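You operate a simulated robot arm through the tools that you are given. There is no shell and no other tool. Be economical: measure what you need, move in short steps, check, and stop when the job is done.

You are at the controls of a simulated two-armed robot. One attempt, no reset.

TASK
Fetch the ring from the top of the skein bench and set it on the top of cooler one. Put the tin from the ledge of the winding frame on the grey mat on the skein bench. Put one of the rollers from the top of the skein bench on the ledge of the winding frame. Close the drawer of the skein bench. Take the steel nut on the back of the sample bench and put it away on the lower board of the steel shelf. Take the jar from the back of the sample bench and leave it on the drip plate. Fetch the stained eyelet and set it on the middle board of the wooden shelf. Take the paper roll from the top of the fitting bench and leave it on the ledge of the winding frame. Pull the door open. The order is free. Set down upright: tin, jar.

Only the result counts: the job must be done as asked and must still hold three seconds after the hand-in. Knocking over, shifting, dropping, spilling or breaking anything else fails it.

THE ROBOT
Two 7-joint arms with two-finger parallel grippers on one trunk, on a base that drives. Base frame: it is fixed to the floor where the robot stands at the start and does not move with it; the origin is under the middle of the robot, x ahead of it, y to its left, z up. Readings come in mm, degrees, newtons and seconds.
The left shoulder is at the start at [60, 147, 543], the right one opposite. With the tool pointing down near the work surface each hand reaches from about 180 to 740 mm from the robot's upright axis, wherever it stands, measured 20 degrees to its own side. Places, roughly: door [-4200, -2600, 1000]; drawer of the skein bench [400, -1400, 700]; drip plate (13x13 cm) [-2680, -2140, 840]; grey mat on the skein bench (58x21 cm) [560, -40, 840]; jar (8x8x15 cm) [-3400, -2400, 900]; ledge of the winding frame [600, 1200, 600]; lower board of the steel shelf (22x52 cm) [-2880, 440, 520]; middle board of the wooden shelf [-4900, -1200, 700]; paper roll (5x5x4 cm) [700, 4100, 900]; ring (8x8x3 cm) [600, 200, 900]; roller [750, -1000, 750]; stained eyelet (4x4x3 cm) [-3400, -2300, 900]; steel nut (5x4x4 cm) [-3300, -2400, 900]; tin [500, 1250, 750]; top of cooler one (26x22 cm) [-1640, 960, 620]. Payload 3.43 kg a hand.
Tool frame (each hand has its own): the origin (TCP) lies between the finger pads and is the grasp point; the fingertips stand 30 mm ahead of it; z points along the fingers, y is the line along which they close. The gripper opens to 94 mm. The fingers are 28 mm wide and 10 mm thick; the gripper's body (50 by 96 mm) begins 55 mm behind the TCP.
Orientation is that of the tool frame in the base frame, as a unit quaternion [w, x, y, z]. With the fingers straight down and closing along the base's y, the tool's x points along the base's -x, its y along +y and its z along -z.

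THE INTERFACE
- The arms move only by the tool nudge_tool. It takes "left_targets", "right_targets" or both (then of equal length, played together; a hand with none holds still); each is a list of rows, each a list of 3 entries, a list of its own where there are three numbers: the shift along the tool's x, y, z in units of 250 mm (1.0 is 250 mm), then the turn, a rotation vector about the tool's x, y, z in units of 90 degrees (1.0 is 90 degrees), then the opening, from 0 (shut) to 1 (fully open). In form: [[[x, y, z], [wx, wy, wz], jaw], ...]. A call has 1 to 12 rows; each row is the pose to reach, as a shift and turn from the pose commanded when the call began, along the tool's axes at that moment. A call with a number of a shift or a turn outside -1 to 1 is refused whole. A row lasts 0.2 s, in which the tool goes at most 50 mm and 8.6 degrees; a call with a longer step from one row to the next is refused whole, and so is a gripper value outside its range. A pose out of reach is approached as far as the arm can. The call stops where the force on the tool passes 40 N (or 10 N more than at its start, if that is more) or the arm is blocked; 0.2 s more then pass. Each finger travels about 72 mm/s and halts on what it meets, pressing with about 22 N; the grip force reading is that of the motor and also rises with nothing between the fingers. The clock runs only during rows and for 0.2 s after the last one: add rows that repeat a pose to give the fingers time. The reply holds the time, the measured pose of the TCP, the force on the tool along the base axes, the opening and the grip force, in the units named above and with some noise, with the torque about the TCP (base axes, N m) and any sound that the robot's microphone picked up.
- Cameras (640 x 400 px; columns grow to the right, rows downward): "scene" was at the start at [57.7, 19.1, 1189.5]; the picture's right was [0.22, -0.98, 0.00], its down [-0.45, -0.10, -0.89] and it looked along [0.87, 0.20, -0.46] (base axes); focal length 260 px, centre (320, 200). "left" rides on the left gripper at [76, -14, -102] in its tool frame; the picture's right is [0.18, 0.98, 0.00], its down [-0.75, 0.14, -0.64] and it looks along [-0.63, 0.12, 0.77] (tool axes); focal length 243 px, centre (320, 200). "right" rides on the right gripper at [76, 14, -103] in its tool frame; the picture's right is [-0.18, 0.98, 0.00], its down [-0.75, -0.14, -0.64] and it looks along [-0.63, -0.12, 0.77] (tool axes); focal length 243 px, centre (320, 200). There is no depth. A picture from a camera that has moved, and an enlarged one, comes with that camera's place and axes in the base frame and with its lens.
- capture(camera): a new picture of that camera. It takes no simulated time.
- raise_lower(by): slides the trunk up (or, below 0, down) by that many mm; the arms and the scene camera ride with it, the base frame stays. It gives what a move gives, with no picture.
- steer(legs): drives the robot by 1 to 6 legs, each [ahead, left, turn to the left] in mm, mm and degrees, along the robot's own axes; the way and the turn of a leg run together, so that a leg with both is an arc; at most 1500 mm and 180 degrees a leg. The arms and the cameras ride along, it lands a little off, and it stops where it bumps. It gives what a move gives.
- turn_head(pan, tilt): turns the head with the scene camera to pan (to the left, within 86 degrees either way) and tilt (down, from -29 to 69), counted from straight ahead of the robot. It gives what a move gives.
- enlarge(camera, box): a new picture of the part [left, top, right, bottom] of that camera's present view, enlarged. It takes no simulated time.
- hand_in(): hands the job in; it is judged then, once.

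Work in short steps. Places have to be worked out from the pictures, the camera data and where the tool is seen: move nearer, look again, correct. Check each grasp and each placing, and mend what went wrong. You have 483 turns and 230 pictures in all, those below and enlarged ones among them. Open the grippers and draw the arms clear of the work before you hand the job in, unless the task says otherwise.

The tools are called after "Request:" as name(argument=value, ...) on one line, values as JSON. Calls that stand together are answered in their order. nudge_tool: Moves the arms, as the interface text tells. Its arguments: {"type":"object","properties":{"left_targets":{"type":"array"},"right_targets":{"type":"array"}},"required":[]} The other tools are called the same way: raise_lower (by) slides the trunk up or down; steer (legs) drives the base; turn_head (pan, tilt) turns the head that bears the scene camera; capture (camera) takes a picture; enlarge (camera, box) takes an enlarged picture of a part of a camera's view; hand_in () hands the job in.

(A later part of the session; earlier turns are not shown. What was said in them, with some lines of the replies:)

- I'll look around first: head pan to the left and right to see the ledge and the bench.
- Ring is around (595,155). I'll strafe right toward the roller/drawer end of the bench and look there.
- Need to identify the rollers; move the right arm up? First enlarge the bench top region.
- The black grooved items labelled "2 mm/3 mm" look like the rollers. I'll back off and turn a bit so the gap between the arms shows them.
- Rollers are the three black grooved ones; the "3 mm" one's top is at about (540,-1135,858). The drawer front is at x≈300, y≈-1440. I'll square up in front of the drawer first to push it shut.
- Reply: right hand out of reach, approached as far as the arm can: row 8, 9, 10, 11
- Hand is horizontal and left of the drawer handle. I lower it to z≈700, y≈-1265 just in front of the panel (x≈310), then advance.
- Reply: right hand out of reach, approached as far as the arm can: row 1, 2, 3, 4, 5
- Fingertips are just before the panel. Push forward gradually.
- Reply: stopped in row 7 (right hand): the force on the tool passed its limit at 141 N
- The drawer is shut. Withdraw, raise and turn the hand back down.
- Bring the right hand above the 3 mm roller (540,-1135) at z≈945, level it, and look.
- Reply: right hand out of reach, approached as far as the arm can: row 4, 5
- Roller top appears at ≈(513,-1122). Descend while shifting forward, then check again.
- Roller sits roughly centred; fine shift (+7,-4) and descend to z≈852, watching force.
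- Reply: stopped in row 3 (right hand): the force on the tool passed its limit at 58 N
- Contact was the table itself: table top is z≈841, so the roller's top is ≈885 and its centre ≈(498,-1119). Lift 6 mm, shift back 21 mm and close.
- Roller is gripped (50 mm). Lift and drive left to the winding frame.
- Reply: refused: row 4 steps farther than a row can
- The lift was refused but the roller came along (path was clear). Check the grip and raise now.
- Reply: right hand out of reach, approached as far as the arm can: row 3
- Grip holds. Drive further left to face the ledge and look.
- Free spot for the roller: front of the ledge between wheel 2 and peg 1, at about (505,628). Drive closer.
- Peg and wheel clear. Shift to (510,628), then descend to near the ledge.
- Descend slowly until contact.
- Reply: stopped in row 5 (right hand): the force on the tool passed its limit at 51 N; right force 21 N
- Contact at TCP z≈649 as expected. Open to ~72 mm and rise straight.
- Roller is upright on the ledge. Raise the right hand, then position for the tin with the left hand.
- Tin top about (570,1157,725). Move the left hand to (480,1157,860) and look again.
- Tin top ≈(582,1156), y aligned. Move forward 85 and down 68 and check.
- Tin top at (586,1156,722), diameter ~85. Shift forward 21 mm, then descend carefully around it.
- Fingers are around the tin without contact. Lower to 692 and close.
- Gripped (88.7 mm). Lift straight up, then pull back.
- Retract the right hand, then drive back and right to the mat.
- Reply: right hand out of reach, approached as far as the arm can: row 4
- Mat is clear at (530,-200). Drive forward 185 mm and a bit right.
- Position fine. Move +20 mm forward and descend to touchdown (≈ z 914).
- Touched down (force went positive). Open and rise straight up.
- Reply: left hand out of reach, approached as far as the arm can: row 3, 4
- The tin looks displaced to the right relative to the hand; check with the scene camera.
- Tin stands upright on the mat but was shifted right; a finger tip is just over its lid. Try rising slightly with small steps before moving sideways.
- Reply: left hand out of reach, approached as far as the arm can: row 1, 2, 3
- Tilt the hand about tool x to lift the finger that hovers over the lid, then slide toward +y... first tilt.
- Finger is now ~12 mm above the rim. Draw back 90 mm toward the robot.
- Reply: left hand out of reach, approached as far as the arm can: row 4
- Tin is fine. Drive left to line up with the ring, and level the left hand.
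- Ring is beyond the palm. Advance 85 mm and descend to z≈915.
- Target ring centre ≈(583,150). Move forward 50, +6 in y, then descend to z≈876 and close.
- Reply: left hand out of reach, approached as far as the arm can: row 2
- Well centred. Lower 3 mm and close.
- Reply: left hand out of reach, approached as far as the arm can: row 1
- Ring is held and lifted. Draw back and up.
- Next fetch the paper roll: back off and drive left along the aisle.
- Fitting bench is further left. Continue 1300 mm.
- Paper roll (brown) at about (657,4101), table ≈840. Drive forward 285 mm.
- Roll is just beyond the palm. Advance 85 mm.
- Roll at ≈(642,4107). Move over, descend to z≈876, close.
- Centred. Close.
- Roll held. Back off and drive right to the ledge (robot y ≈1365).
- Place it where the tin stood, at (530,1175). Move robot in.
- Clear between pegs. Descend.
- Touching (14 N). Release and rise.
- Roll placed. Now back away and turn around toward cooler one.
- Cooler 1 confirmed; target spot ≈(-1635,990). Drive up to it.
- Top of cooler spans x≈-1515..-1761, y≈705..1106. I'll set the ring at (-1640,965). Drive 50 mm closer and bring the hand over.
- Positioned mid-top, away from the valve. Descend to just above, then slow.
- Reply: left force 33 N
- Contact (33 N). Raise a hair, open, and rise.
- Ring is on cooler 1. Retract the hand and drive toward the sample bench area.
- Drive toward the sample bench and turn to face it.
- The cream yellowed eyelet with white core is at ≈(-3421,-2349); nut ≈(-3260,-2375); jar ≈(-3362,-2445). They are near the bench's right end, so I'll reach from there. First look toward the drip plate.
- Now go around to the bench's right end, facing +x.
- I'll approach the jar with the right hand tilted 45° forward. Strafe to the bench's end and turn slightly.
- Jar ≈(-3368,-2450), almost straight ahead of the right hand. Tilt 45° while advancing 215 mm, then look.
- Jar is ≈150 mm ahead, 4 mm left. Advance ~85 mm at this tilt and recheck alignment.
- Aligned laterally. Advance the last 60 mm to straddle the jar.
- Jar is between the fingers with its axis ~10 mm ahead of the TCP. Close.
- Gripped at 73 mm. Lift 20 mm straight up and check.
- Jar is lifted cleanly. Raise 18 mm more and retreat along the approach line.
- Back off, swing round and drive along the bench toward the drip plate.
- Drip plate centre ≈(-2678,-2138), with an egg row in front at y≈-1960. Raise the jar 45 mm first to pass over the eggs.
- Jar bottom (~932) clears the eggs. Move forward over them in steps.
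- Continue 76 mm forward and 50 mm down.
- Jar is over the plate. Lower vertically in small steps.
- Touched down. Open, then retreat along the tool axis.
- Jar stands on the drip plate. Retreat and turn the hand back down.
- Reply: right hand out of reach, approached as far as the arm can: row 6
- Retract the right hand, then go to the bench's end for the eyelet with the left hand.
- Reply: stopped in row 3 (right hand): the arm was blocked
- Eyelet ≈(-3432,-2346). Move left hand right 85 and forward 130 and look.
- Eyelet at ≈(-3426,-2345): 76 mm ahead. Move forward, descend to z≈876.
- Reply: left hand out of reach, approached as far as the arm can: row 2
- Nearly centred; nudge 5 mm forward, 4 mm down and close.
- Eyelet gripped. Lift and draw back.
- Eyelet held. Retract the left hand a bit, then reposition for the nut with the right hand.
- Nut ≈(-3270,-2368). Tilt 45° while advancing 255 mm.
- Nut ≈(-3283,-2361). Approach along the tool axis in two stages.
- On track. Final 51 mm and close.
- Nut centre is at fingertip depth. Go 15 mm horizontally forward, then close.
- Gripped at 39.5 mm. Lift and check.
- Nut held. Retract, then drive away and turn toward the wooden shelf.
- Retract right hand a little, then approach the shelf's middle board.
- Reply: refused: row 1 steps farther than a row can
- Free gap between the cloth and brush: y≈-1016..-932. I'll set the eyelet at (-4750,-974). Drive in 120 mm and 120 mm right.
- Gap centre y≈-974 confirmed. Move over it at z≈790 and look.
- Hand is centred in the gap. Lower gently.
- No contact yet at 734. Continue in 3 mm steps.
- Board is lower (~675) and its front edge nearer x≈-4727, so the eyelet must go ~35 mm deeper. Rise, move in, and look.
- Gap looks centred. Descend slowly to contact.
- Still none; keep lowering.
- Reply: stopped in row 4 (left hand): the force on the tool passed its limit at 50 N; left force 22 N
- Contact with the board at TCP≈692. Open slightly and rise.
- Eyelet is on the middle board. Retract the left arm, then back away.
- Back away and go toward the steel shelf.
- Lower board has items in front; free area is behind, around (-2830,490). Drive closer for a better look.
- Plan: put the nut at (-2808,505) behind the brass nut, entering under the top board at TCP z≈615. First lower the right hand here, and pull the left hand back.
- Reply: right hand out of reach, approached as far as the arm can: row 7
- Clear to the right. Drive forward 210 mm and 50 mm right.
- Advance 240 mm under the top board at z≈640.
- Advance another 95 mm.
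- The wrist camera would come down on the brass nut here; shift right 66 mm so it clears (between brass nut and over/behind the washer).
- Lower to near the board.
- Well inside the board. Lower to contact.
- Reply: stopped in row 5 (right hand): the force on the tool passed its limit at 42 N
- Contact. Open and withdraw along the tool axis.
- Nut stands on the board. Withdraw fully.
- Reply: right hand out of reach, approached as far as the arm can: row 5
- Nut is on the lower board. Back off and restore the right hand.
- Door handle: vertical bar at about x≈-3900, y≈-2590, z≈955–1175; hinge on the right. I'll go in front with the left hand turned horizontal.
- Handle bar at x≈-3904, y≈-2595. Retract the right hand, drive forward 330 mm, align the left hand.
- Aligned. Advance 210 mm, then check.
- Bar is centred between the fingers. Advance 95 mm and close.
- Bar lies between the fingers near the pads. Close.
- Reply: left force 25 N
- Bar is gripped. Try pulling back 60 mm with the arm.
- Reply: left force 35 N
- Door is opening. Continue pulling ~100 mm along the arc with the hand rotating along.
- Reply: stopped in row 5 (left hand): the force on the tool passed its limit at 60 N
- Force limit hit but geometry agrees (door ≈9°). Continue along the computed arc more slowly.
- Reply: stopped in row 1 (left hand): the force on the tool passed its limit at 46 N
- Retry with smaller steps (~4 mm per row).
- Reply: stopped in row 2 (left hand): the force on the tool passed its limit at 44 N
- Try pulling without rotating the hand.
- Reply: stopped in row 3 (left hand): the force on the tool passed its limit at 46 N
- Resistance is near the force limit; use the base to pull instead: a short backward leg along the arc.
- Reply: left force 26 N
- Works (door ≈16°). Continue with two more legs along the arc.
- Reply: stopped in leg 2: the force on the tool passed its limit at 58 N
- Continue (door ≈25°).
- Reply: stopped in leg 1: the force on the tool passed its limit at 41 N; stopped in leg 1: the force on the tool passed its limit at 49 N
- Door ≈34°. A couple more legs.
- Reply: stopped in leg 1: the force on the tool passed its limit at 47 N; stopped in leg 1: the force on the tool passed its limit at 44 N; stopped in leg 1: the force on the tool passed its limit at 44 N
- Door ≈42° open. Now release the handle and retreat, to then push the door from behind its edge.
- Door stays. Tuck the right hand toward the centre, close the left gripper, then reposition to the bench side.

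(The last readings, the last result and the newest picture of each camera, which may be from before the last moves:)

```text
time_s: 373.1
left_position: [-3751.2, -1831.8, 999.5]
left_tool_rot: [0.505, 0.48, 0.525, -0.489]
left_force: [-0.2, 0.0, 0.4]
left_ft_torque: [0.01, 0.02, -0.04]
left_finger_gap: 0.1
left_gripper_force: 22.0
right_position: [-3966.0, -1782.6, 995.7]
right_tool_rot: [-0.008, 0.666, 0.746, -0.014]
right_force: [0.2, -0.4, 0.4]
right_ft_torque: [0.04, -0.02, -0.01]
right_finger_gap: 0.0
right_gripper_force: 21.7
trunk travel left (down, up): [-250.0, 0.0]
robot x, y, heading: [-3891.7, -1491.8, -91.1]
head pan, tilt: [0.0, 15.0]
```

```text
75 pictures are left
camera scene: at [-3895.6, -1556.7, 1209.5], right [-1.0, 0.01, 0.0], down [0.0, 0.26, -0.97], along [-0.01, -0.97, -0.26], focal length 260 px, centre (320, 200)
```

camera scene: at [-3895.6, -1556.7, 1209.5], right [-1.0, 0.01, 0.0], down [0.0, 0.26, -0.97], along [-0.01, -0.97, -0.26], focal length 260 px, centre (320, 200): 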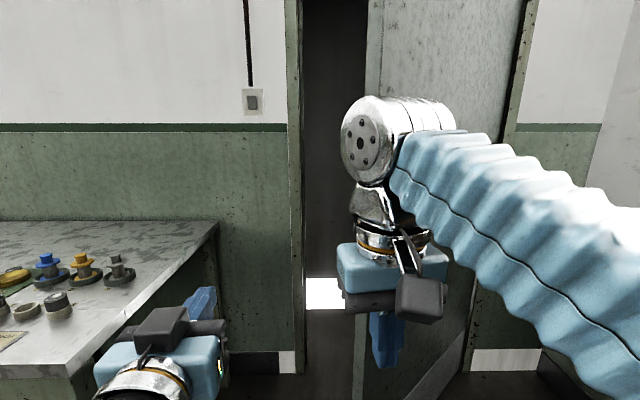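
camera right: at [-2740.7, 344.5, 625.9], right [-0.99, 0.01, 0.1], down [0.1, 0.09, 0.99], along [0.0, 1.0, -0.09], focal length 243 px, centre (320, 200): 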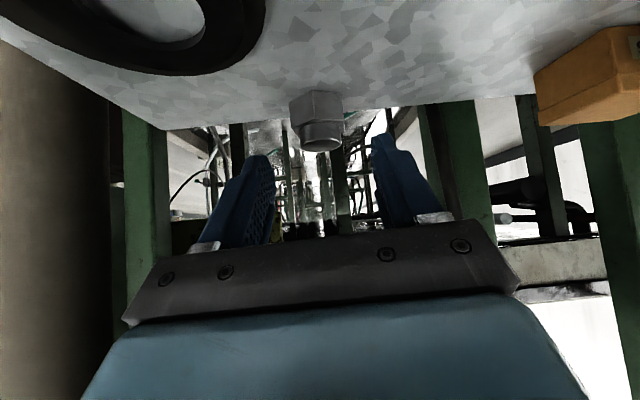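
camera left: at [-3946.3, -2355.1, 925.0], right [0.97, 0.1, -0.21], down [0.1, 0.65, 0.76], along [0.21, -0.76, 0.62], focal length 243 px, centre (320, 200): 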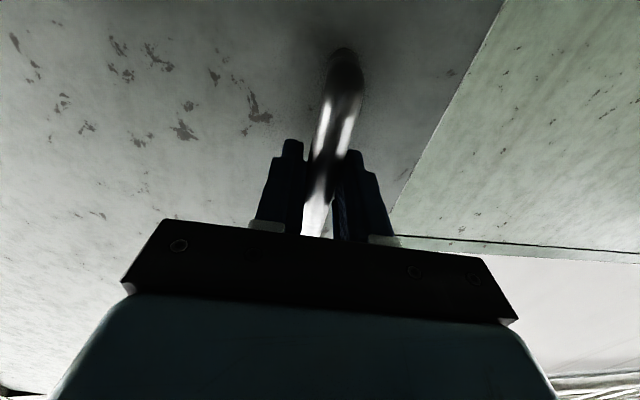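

Door edge is near (-4005,-2100). Drive forward 150, then extend the left hand past the edge.

Request:
steer(legs=[[150, 0, 1]])

Request:
nudge_tool(left_targets=[[[0, 0, 0.18], [0, 0, 0], 0], [[0, 0, 0.36], [0, 0, 0], 0], [[0, -0.05, 0.54], [0, 0, 0], 0], [[0, -0.15, 0.7], [0, 0, 0], 0], [[0, -0.25, 0.85], [0, 0, 0], 0], [[0, -0.35, 1.0], [0, 0, 0], 0]])

Request:
capture(camera="scene")

Request:
capture(camera="left")

```text
time_s: 374.5
left_position: [-3744.8, -1979.1, 999.0]
left_tool_rot: [0.51, 0.475, 0.53, -0.484]
left_force: [0.9, 0.2, 0.5]
left_ft_torque: [-0.01, -0.01, -0.01]
left_finger_gap: 0.4
left_gripper_force: 22.1
right_position: [-3961.2, -1935.1, 994.4]
right_tool_rot: [-0.008, 0.658, 0.753, -0.014]
right_force: [0.2, 1.0, 0.7]
right_ft_torque: [0.0, 0.0, 0.01]
right_finger_gap: 0.1
right_gripper_force: 21.8
trunk travel left (down, up): [-250.0, 0.0]
robot x, y, heading: [-3890.7, -1643.7, -89.8]
head pan, tilt: [0.0, 15.0]
```

```text
time_s: 375.9
left_position: [-3810.1, -2234.9, 997.8]
left_tool_rot: [0.51, 0.475, 0.53, -0.484]
left_force: [0.6, 0.8, 0.7]
left_ft_torque: [0.0, -0.03, -0.02]
left_finger_gap: 0.0
left_gripper_force: 21.8
right_position: [-3961.1, -1935.0, 994.6]
right_tool_rot: [-0.008, 0.658, 0.753, -0.014]
right_force: [0.1, 0.4, -0.1]
right_ft_torque: [0.0, 0.03, 0.01]
right_finger_gap: 0.0
right_gripper_force: 21.6
trunk travel left (down, up): [-250.0, 0.0]
robot x, y, heading: [-3893.1, -1641.6, -89.6]
head pan, tilt: [0.0, 15.0]
```

```text
74 pictures are left
camera scene: at [-3894.5, -1707.1, 1209.4], right [-1.0, -0.01, 0.0], down [0.0, 0.26, -0.97], along [0.01, -0.97, -0.26], focal length 260 px, centre (320, 200)
```

scene: 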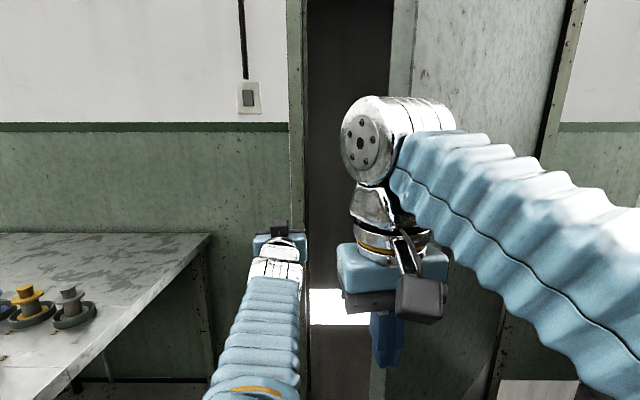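

```text
73 pictures are left
camera left: at [-3834.8, -2132.5, 923.8], right [0.97, 0.08, -0.21], down [0.11, 0.64, 0.76], along [0.2, -0.76, 0.62], focal length 243 px, centre (320, 200)
```

left: 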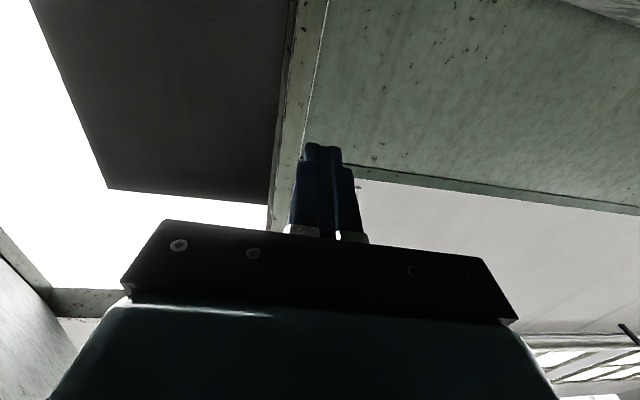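

Hand is behind the door's edge. Sweep it right by turning the robot right in small steps.

Request:
steer(legs=[[0, 0, -16]])

Request:
capture(camera="scene")

```text
time_s: 377.2
left_position: [-3975.7, -2234.3, 998.2]
left_tool_rot: [-0.439, -0.543, -0.459, 0.549]
left_force: [-0.1, -0.4, 0.5]
left_ft_torque: [0.02, -0.03, 0.04]
left_finger_gap: 0.0
left_gripper_force: 22.1
right_position: [-4038.2, -1905.8, 993.6]
right_tool_rot: [-0.009, 0.756, 0.655, -0.013]
right_force: [0.5, -0.4, 0.8]
right_ft_torque: [-0.02, -0.02, -0.03]
right_finger_gap: 0.0
right_gripper_force: 22.7
trunk travel left (down, up): [-250.0, 0.0]
robot x, y, heading: [-3892.7, -1642.5, -105.1]
head pan, tilt: [0.0, 15.0]
```

```text
72 pictures are left
camera scene: at [-3912.3, -1705.1, 1209.4], right [-0.96, 0.27, 0.0], down [0.07, 0.25, -0.97], along [-0.26, -0.93, -0.26], focal length 260 px, centre (320, 200)
```

scene: 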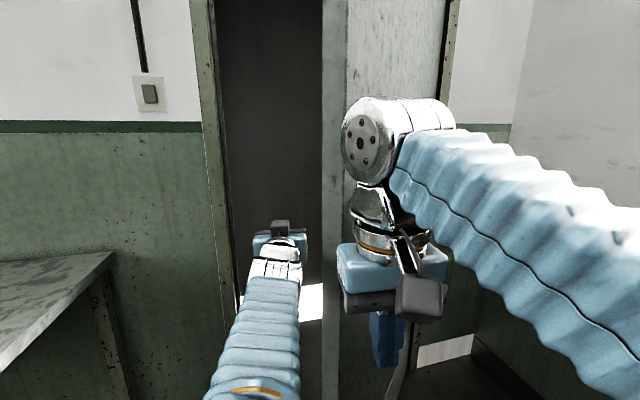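

Request:
steer(legs=[[0, 0, -10]])

Request:
capture(camera="scene")

```text
time_s: 378.3
left_position: [-4077.0, -2211.3, 998.3]
left_tool_rot: [-0.389, -0.581, -0.41, 0.585]
left_force: [0.2, -1.0, -0.7]
left_ft_torque: [0.0, -0.02, 0.03]
left_finger_gap: 0.3
left_gripper_force: 22.0
right_position: [-4081.6, -1877.4, 993.6]
right_tool_rot: [-0.011, 0.809, 0.588, -0.011]
right_force: [-0.1, -0.6, 0.2]
right_ft_torque: [0.02, 0.01, -0.02]
right_finger_gap: 0.0
right_gripper_force: 22.1
trunk travel left (down, up): [-250.0, 0.0]
robot x, y, heading: [-3894.9, -1642.7, -115.3]
head pan, tilt: [0.0, 15.0]
```

```text
71 pictures are left
camera scene: at [-3922.5, -1701.2, 1209.5], right [-0.9, 0.43, 0.0], down [0.11, 0.23, -0.97], along [-0.41, -0.87, -0.26], focal length 260 px, centre (320, 200)
```

scene: 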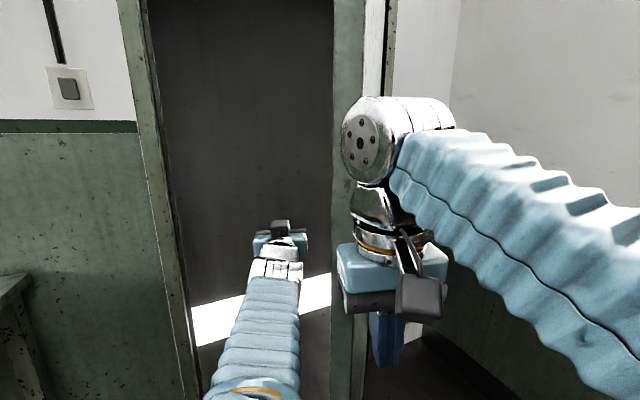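

Request:
steer(legs=[[0, 0, -9]])

Request:
steer(legs=[[0, 0, -9]])

Request:
capture(camera="scene")

```text
time_s: 379.4
left_position: [-4164.3, -2175.5, 997.6]
left_tool_rot: [-0.342, -0.612, -0.363, 0.614]
left_force: [-0.3, -0.3, 0.5]
left_ft_torque: [0.01, 0.0, 0.01]
left_finger_gap: 0.2
left_gripper_force: 22.2
right_position: [-4116.2, -1843.5, 994.3]
right_tool_rot: [-0.012, 0.854, 0.521, -0.011]
right_force: [-0.1, 0.4, 0.6]
right_ft_torque: [0.0, 0.02, 0.04]
right_finger_gap: 0.0
right_gripper_force: 22.1
trunk travel left (down, up): [-250.0, 0.0]
robot x, y, heading: [-3893.0, -1642.2, -124.5]
head pan, tilt: [0.0, 15.0]
```

```text
time_s: 380.4
left_position: [-4244.4, -2124.7, 997.0]
left_tool_rot: [-0.293, -0.639, -0.312, 0.639]
left_force: [-0.4, -0.1, 0.0]
left_ft_torque: [0.0, -0.01, -0.02]
left_finger_gap: 0.2
left_gripper_force: 22.0
right_position: [-4144.7, -1806.5, 994.6]
right_tool_rot: [-0.012, 0.892, 0.453, -0.01]
right_force: [-0.6, 0.2, 0.9]
right_ft_torque: [0.0, -0.02, -0.03]
right_finger_gap: 0.1
right_gripper_force: 21.8
trunk travel left (down, up): [-250.0, 0.0]
robot x, y, heading: [-3892.3, -1644.4, -133.4]
head pan, tilt: [0.0, 15.0]
```

```text
70 pictures are left
camera scene: at [-3939.0, -1689.9, 1209.5], right [-0.73, 0.69, 0.0], down [0.18, 0.19, -0.97], along [-0.66, -0.7, -0.26], focal length 260 px, centre (320, 200)
```

scene: 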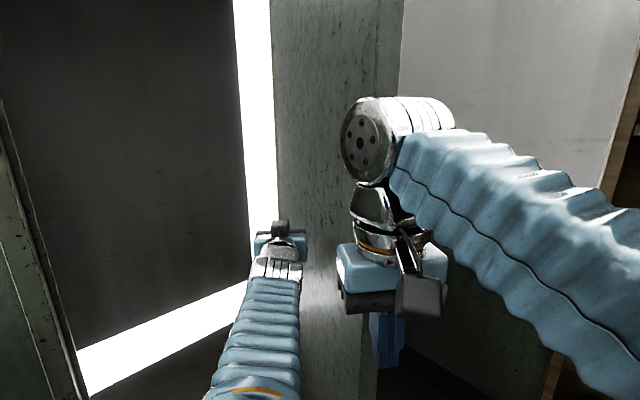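

Door is about 66° now. Keep sweeping.

Request:
steer(legs=[[0, 0, -9]])

Request:
steer(legs=[[0, 0, -8]])

Request:
capture(camera="scene")

```text
time_s: 381.4
left_position: [-4316.1, -2063.8, 998.5]
left_tool_rot: [0.24, 0.661, 0.262, -0.661]
left_force: [0.2, 0.0, -1.0]
left_ft_torque: [0.01, 0.0, 0.0]
left_finger_gap: 0.0
left_gripper_force: 22.2
right_position: [-4168.6, -1763.6, 994.4]
right_tool_rot: [-0.014, 0.925, 0.38, -0.009]
right_force: [-0.7, -0.3, 0.2]
right_ft_torque: [-0.01, 0.01, -0.01]
right_finger_gap: 0.0
right_gripper_force: 21.9
trunk travel left (down, up): [-250.0, 0.0]
robot x, y, heading: [-3890.7, -1644.1, -142.9]
head pan, tilt: [0.0, 15.0]
```

```text
time_s: 382.5
left_position: [-4371.2, -2000.7, 997.9]
left_tool_rot: [0.193, 0.678, 0.213, -0.676]
left_force: [-0.5, -0.4, -0.3]
left_ft_torque: [0.03, 0.0, 0.03]
left_finger_gap: 0.0
left_gripper_force: 22.1
right_position: [-4181.7, -1723.8, 995.1]
right_tool_rot: [-0.014, 0.949, 0.314, -0.009]
right_force: [-0.6, 0.1, -0.5]
right_ft_torque: [0.01, 0.0, -0.03]
right_finger_gap: 0.1
right_gripper_force: 21.6
trunk travel left (down, up): [-250.0, 0.0]
robot x, y, heading: [-3894.8, -1638.2, -150.8]
head pan, tilt: [0.0, 15.0]
```

```text
69 pictures are left
camera scene: at [-3950.8, -1674.9, 1209.5], right [-0.49, 0.87, 0.0], down [0.23, 0.13, -0.97], along [-0.84, -0.47, -0.26], focal length 260 px, centre (320, 200)
```

scene: 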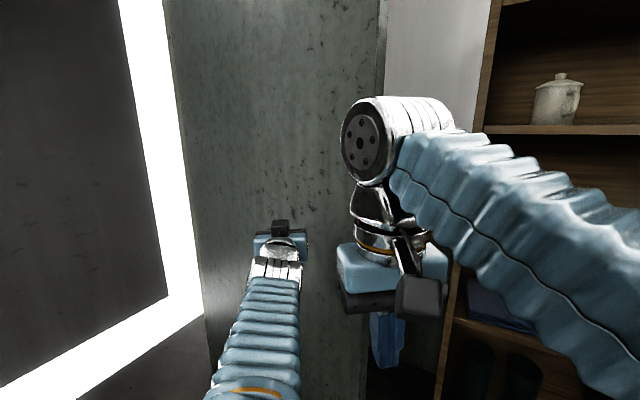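

Door ≈85° open. Back straight away and verify.

Request:
steer(legs=[[-300, 0, 0]])

Request:
turn_head(pan=20, tilt=15)

Request:
capture(camera="scene")

```text
time_s: 384.5
left_position: [-4110.5, -1853.0, 998.7]
left_tool_rot: [0.192, 0.679, 0.213, -0.676]
left_force: [-1.1, 0.2, -0.3]
left_ft_torque: [0.0, 0.0, 0.0]
left_finger_gap: 0.0
left_gripper_force: 22.4
right_position: [-3920.4, -1577.1, 994.5]
right_tool_rot: [-0.014, 0.95, 0.313, -0.008]
right_force: [-0.5, -0.4, 0.0]
right_ft_torque: [-0.02, -0.06, 0.01]
right_finger_gap: 0.0
right_gripper_force: 21.7
trunk travel left (down, up): [-250.0, 0.0]
robot x, y, heading: [-3627.7, -1494.7, -150.8]
head pan, tilt: [0.0, 15.0]
```

```text
time_s: 385.3
left_position: [-4110.3, -1852.1, 997.5]
left_tool_rot: [0.193, 0.678, 0.214, -0.676]
left_force: [-0.4, 1.0, 0.9]
left_ft_torque: [0.0, 0.02, 0.0]
left_finger_gap: 0.0
left_gripper_force: 22.2
right_position: [-3919.9, -1577.3, 995.0]
right_tool_rot: [-0.013, 0.95, 0.313, -0.008]
right_force: [0.5, -0.7, 0.0]
right_ft_torque: [-0.03, 0.0, 0.0]
right_finger_gap: 0.1
right_gripper_force: 22.1
trunk travel left (down, up): [-250.0, 0.0]
robot x, y, heading: [-3631.7, -1496.7, -150.7]
head pan, tilt: [20.0, 15.0]
```

```text
68 pictures are left
camera scene: at [-3668.3, -1552.7, 1209.5], right [-0.76, 0.65, 0.0], down [0.17, 0.2, -0.97], along [-0.63, -0.73, -0.26], focal length 260 px, centre (320, 200)
```

scene: 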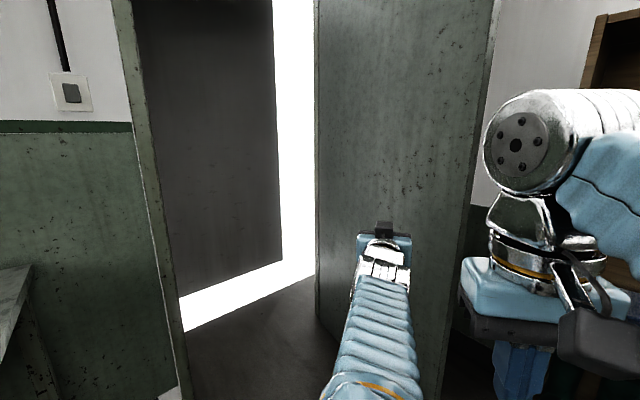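

Door is wide open and everything is placed. Open both grippers, with the arms clear.

Request:
nudge_tool(left_targets=[[[0, 0, -0.1], [0, 0, 0], 0.5], [[0, 0, -0.2], [0, 0, 0], 1], [[0, 0, -0.3], [0, 0, 0], 1], [[0, 0, -0.3], [0, 0, 0], 1]], right_targets=[[[0, 0, 0], [0, 0, 0], 0.5], [[0, 0, 0], [0, 0, 0], 1], [[0, 0, 0], [0, 0, 0], 1], [[0, 0, 0], [0, 0, 0], 1]])

Request:
steer(legs=[[-100, -150, 0]])

Request:
capture(camera="scene")

```text
time_s: 386.2
left_position: [-4036.0, -1898.2, 971.5]
left_tool_rot: [0.23, 0.678, 0.282, -0.638]
left_force: [-0.5, -0.3, -0.5]
left_ft_torque: [-0.02, -0.03, -0.04]
left_finger_gap: 93.8
left_gripper_force: 0.0
right_position: [-3920.8, -1576.9, 994.8]
right_tool_rot: [-0.014, 0.95, 0.313, -0.008]
right_force: [-0.7, -0.3, -1.0]
right_ft_torque: [-0.03, 0.0, 0.0]
right_finger_gap: 93.8
right_gripper_force: 0.0
trunk travel left (down, up): [-250.0, 0.0]
robot x, y, heading: [-3631.3, -1499.6, -150.8]
head pan, tilt: [20.0, 15.0]
stopped in row 4 (left hand): the arm was blocked; the commanded pose is now the measured one
```

```text
time_s: 387.8
left_position: [-4018.6, -1720.3, 972.4]
left_tool_rot: [0.231, 0.678, 0.284, -0.637]
left_force: [-0.3, 0.1, 0.1]
left_ft_torque: [-0.02, -0.02, 0.0]
left_finger_gap: 93.9
left_gripper_force: 0.1
right_position: [-3904.4, -1399.0, 995.4]
right_tool_rot: [-0.014, 0.949, 0.315, -0.008]
right_force: [-0.7, -0.5, 0.8]
right_ft_torque: [0.05, 0.01, -0.01]
right_finger_gap: 93.9
right_gripper_force: 0.1
trunk travel left (down, up): [-250.0, 0.0]
robot x, y, heading: [-3621.0, -1315.0, -150.5]
head pan, tilt: [20.0, 15.0]
```

```text
67 pictures are left
camera scene: at [-3652.3, -1373.1, 1209.4], right [-0.76, 0.65, 0.0], down [0.17, 0.2, -0.97], along [-0.63, -0.73, -0.26], focal length 260 px, centre (320, 200)
```

scene: 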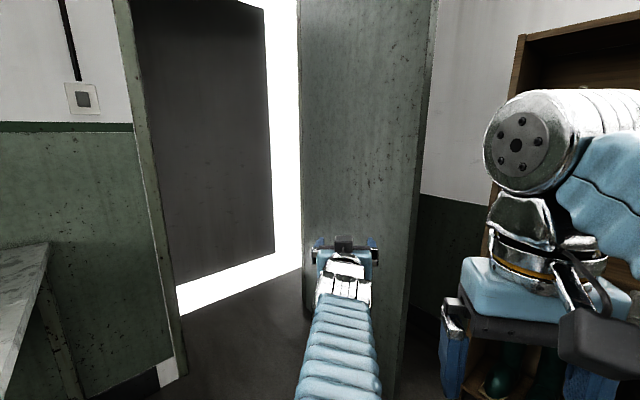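

Everything here is done. I'll make a quick check of the tin and drawer before handing in: drive back toward the skein bench.

Request:
steer(legs=[[-50, -250, 0], [0, 0, 150], [1400, 200, 0], [1300, 100, 0]])

Request:
turn_head(pan=10, tilt=12)

Request:
capture(camera="scene")

```text
time_s: 408.8
left_position: [-406.7, -508.4, 971.9]
left_tool_rot: [0.674, -0.12, 0.725, 0.078]
left_force: [-0.5, 0.0, 0.0]
left_ft_torque: [0.0, 0.02, -0.01]
left_finger_gap: 93.9
left_gripper_force: 0.0
right_position: [-652.0, -745.6, 994.4]
right_tool_rot: [0.005, -0.09, 0.996, -0.016]
right_force: [0.4, 0.6, -1.0]
right_ft_torque: [-0.01, 0.01, -0.02]
right_finger_gap: 93.9
right_gripper_force: 0.2
trunk travel left (down, up): [-250.0, 0.0]
robot x, y, heading: [-948.7, -688.0, 3.2]
head pan, tilt: [20.0, 15.0]
```

```text
time_s: 409.5
left_position: [-407.6, -507.5, 970.8]
left_tool_rot: [0.673, -0.121, 0.725, 0.079]
left_force: [-0.6, -0.1, 0.1]
left_ft_torque: [-0.03, 0.01, 0.05]
left_finger_gap: 93.6
left_gripper_force: 0.1
right_position: [-652.6, -744.9, 994.6]
right_tool_rot: [0.004, -0.09, 0.996, -0.015]
right_force: [0.5, 0.3, -0.8]
right_ft_torque: [0.05, 0.0, 0.0]
right_finger_gap: 94.0
right_gripper_force: 0.0
trunk travel left (down, up): [-250.0, 0.0]
robot x, y, heading: [-947.8, -689.7, 2.9]
head pan, tilt: [10.0, 12.0]
```

```text
66 pictures are left
camera scene: at [-888.2, -673.2, 1214.3], right [0.23, -0.97, 0.0], down [-0.2, -0.05, -0.98], along [0.95, 0.22, -0.21], focal length 260 px, centre (320, 200)
```

scene: 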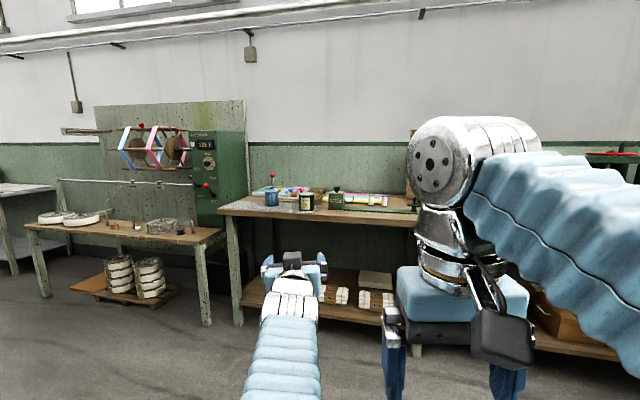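

Request:
enlarge(camera="scene", box=[220, 165, 420, 250])

Request:
enlarge(camera="scene", box=[20, 190, 240, 280])

```text
3.20 times, centred on (320, 208) of scene
camera zoom: at [-888.2, -673.2, 1214.3], right [0.23, -0.97, 0.0], down [-0.2, -0.05, -0.98], along [0.95, 0.22, -0.21], focal length 834 px, centre (320, 176)
```

zoom: 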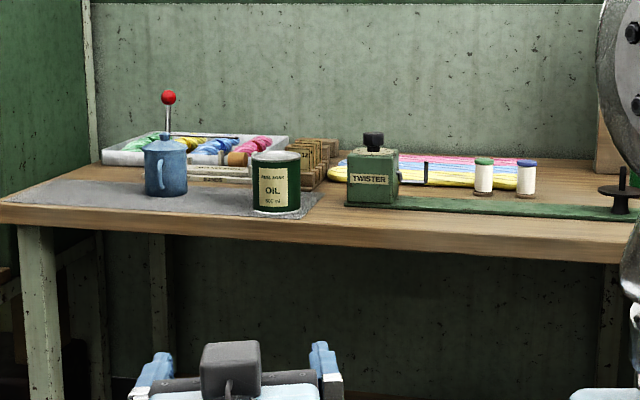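

```text
2.91 times, centred on (130, 235) of scene
camera zoom: at [-888.2, -673.2, 1214.3], right [0.23, -0.97, 0.0], down [-0.2, -0.05, -0.98], along [0.95, 0.22, -0.21], focal length 758 px, centre (873, 98)
```

zoom: 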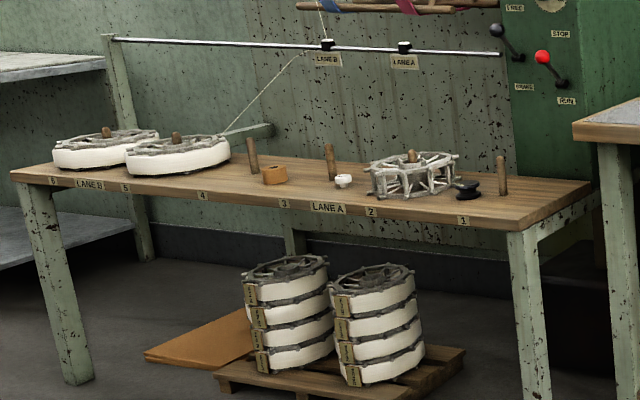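

Tin stands on the mat, and the roller and paper roll are on the ledge. Hands are open and clear of everything, so I hand in.

Request:
hand_in()

```text
The job is handed in.
```

I finished all nine parts of the task and handed in with both grippers open and the arms clear.

- **Ring:** on top of cooler one.
- **Tin:** upright on the grey mat. It slid about 6 cm while I was letting go, but my last picture shows it standing on the mat.
- **Roller and paper roll:** both on the winding frame's ledge. I took the "3 mm" roller.
- **Drawer:** pushed shut. I saw it closed right after pushing, but it was out of view in my last look at the bench.
- **Steel nut:** on the lower board of the steel shelf, near the back edge.
- **Jar:** upright on the drip plate.
- **Stained eyelet:** on the middle board of the wooden shelf, between the cloth and the brush. I took the yellowed one with the white core to be the stained eyelet.
- **Door:** open to about 85 degrees. It stayed put after I let go.
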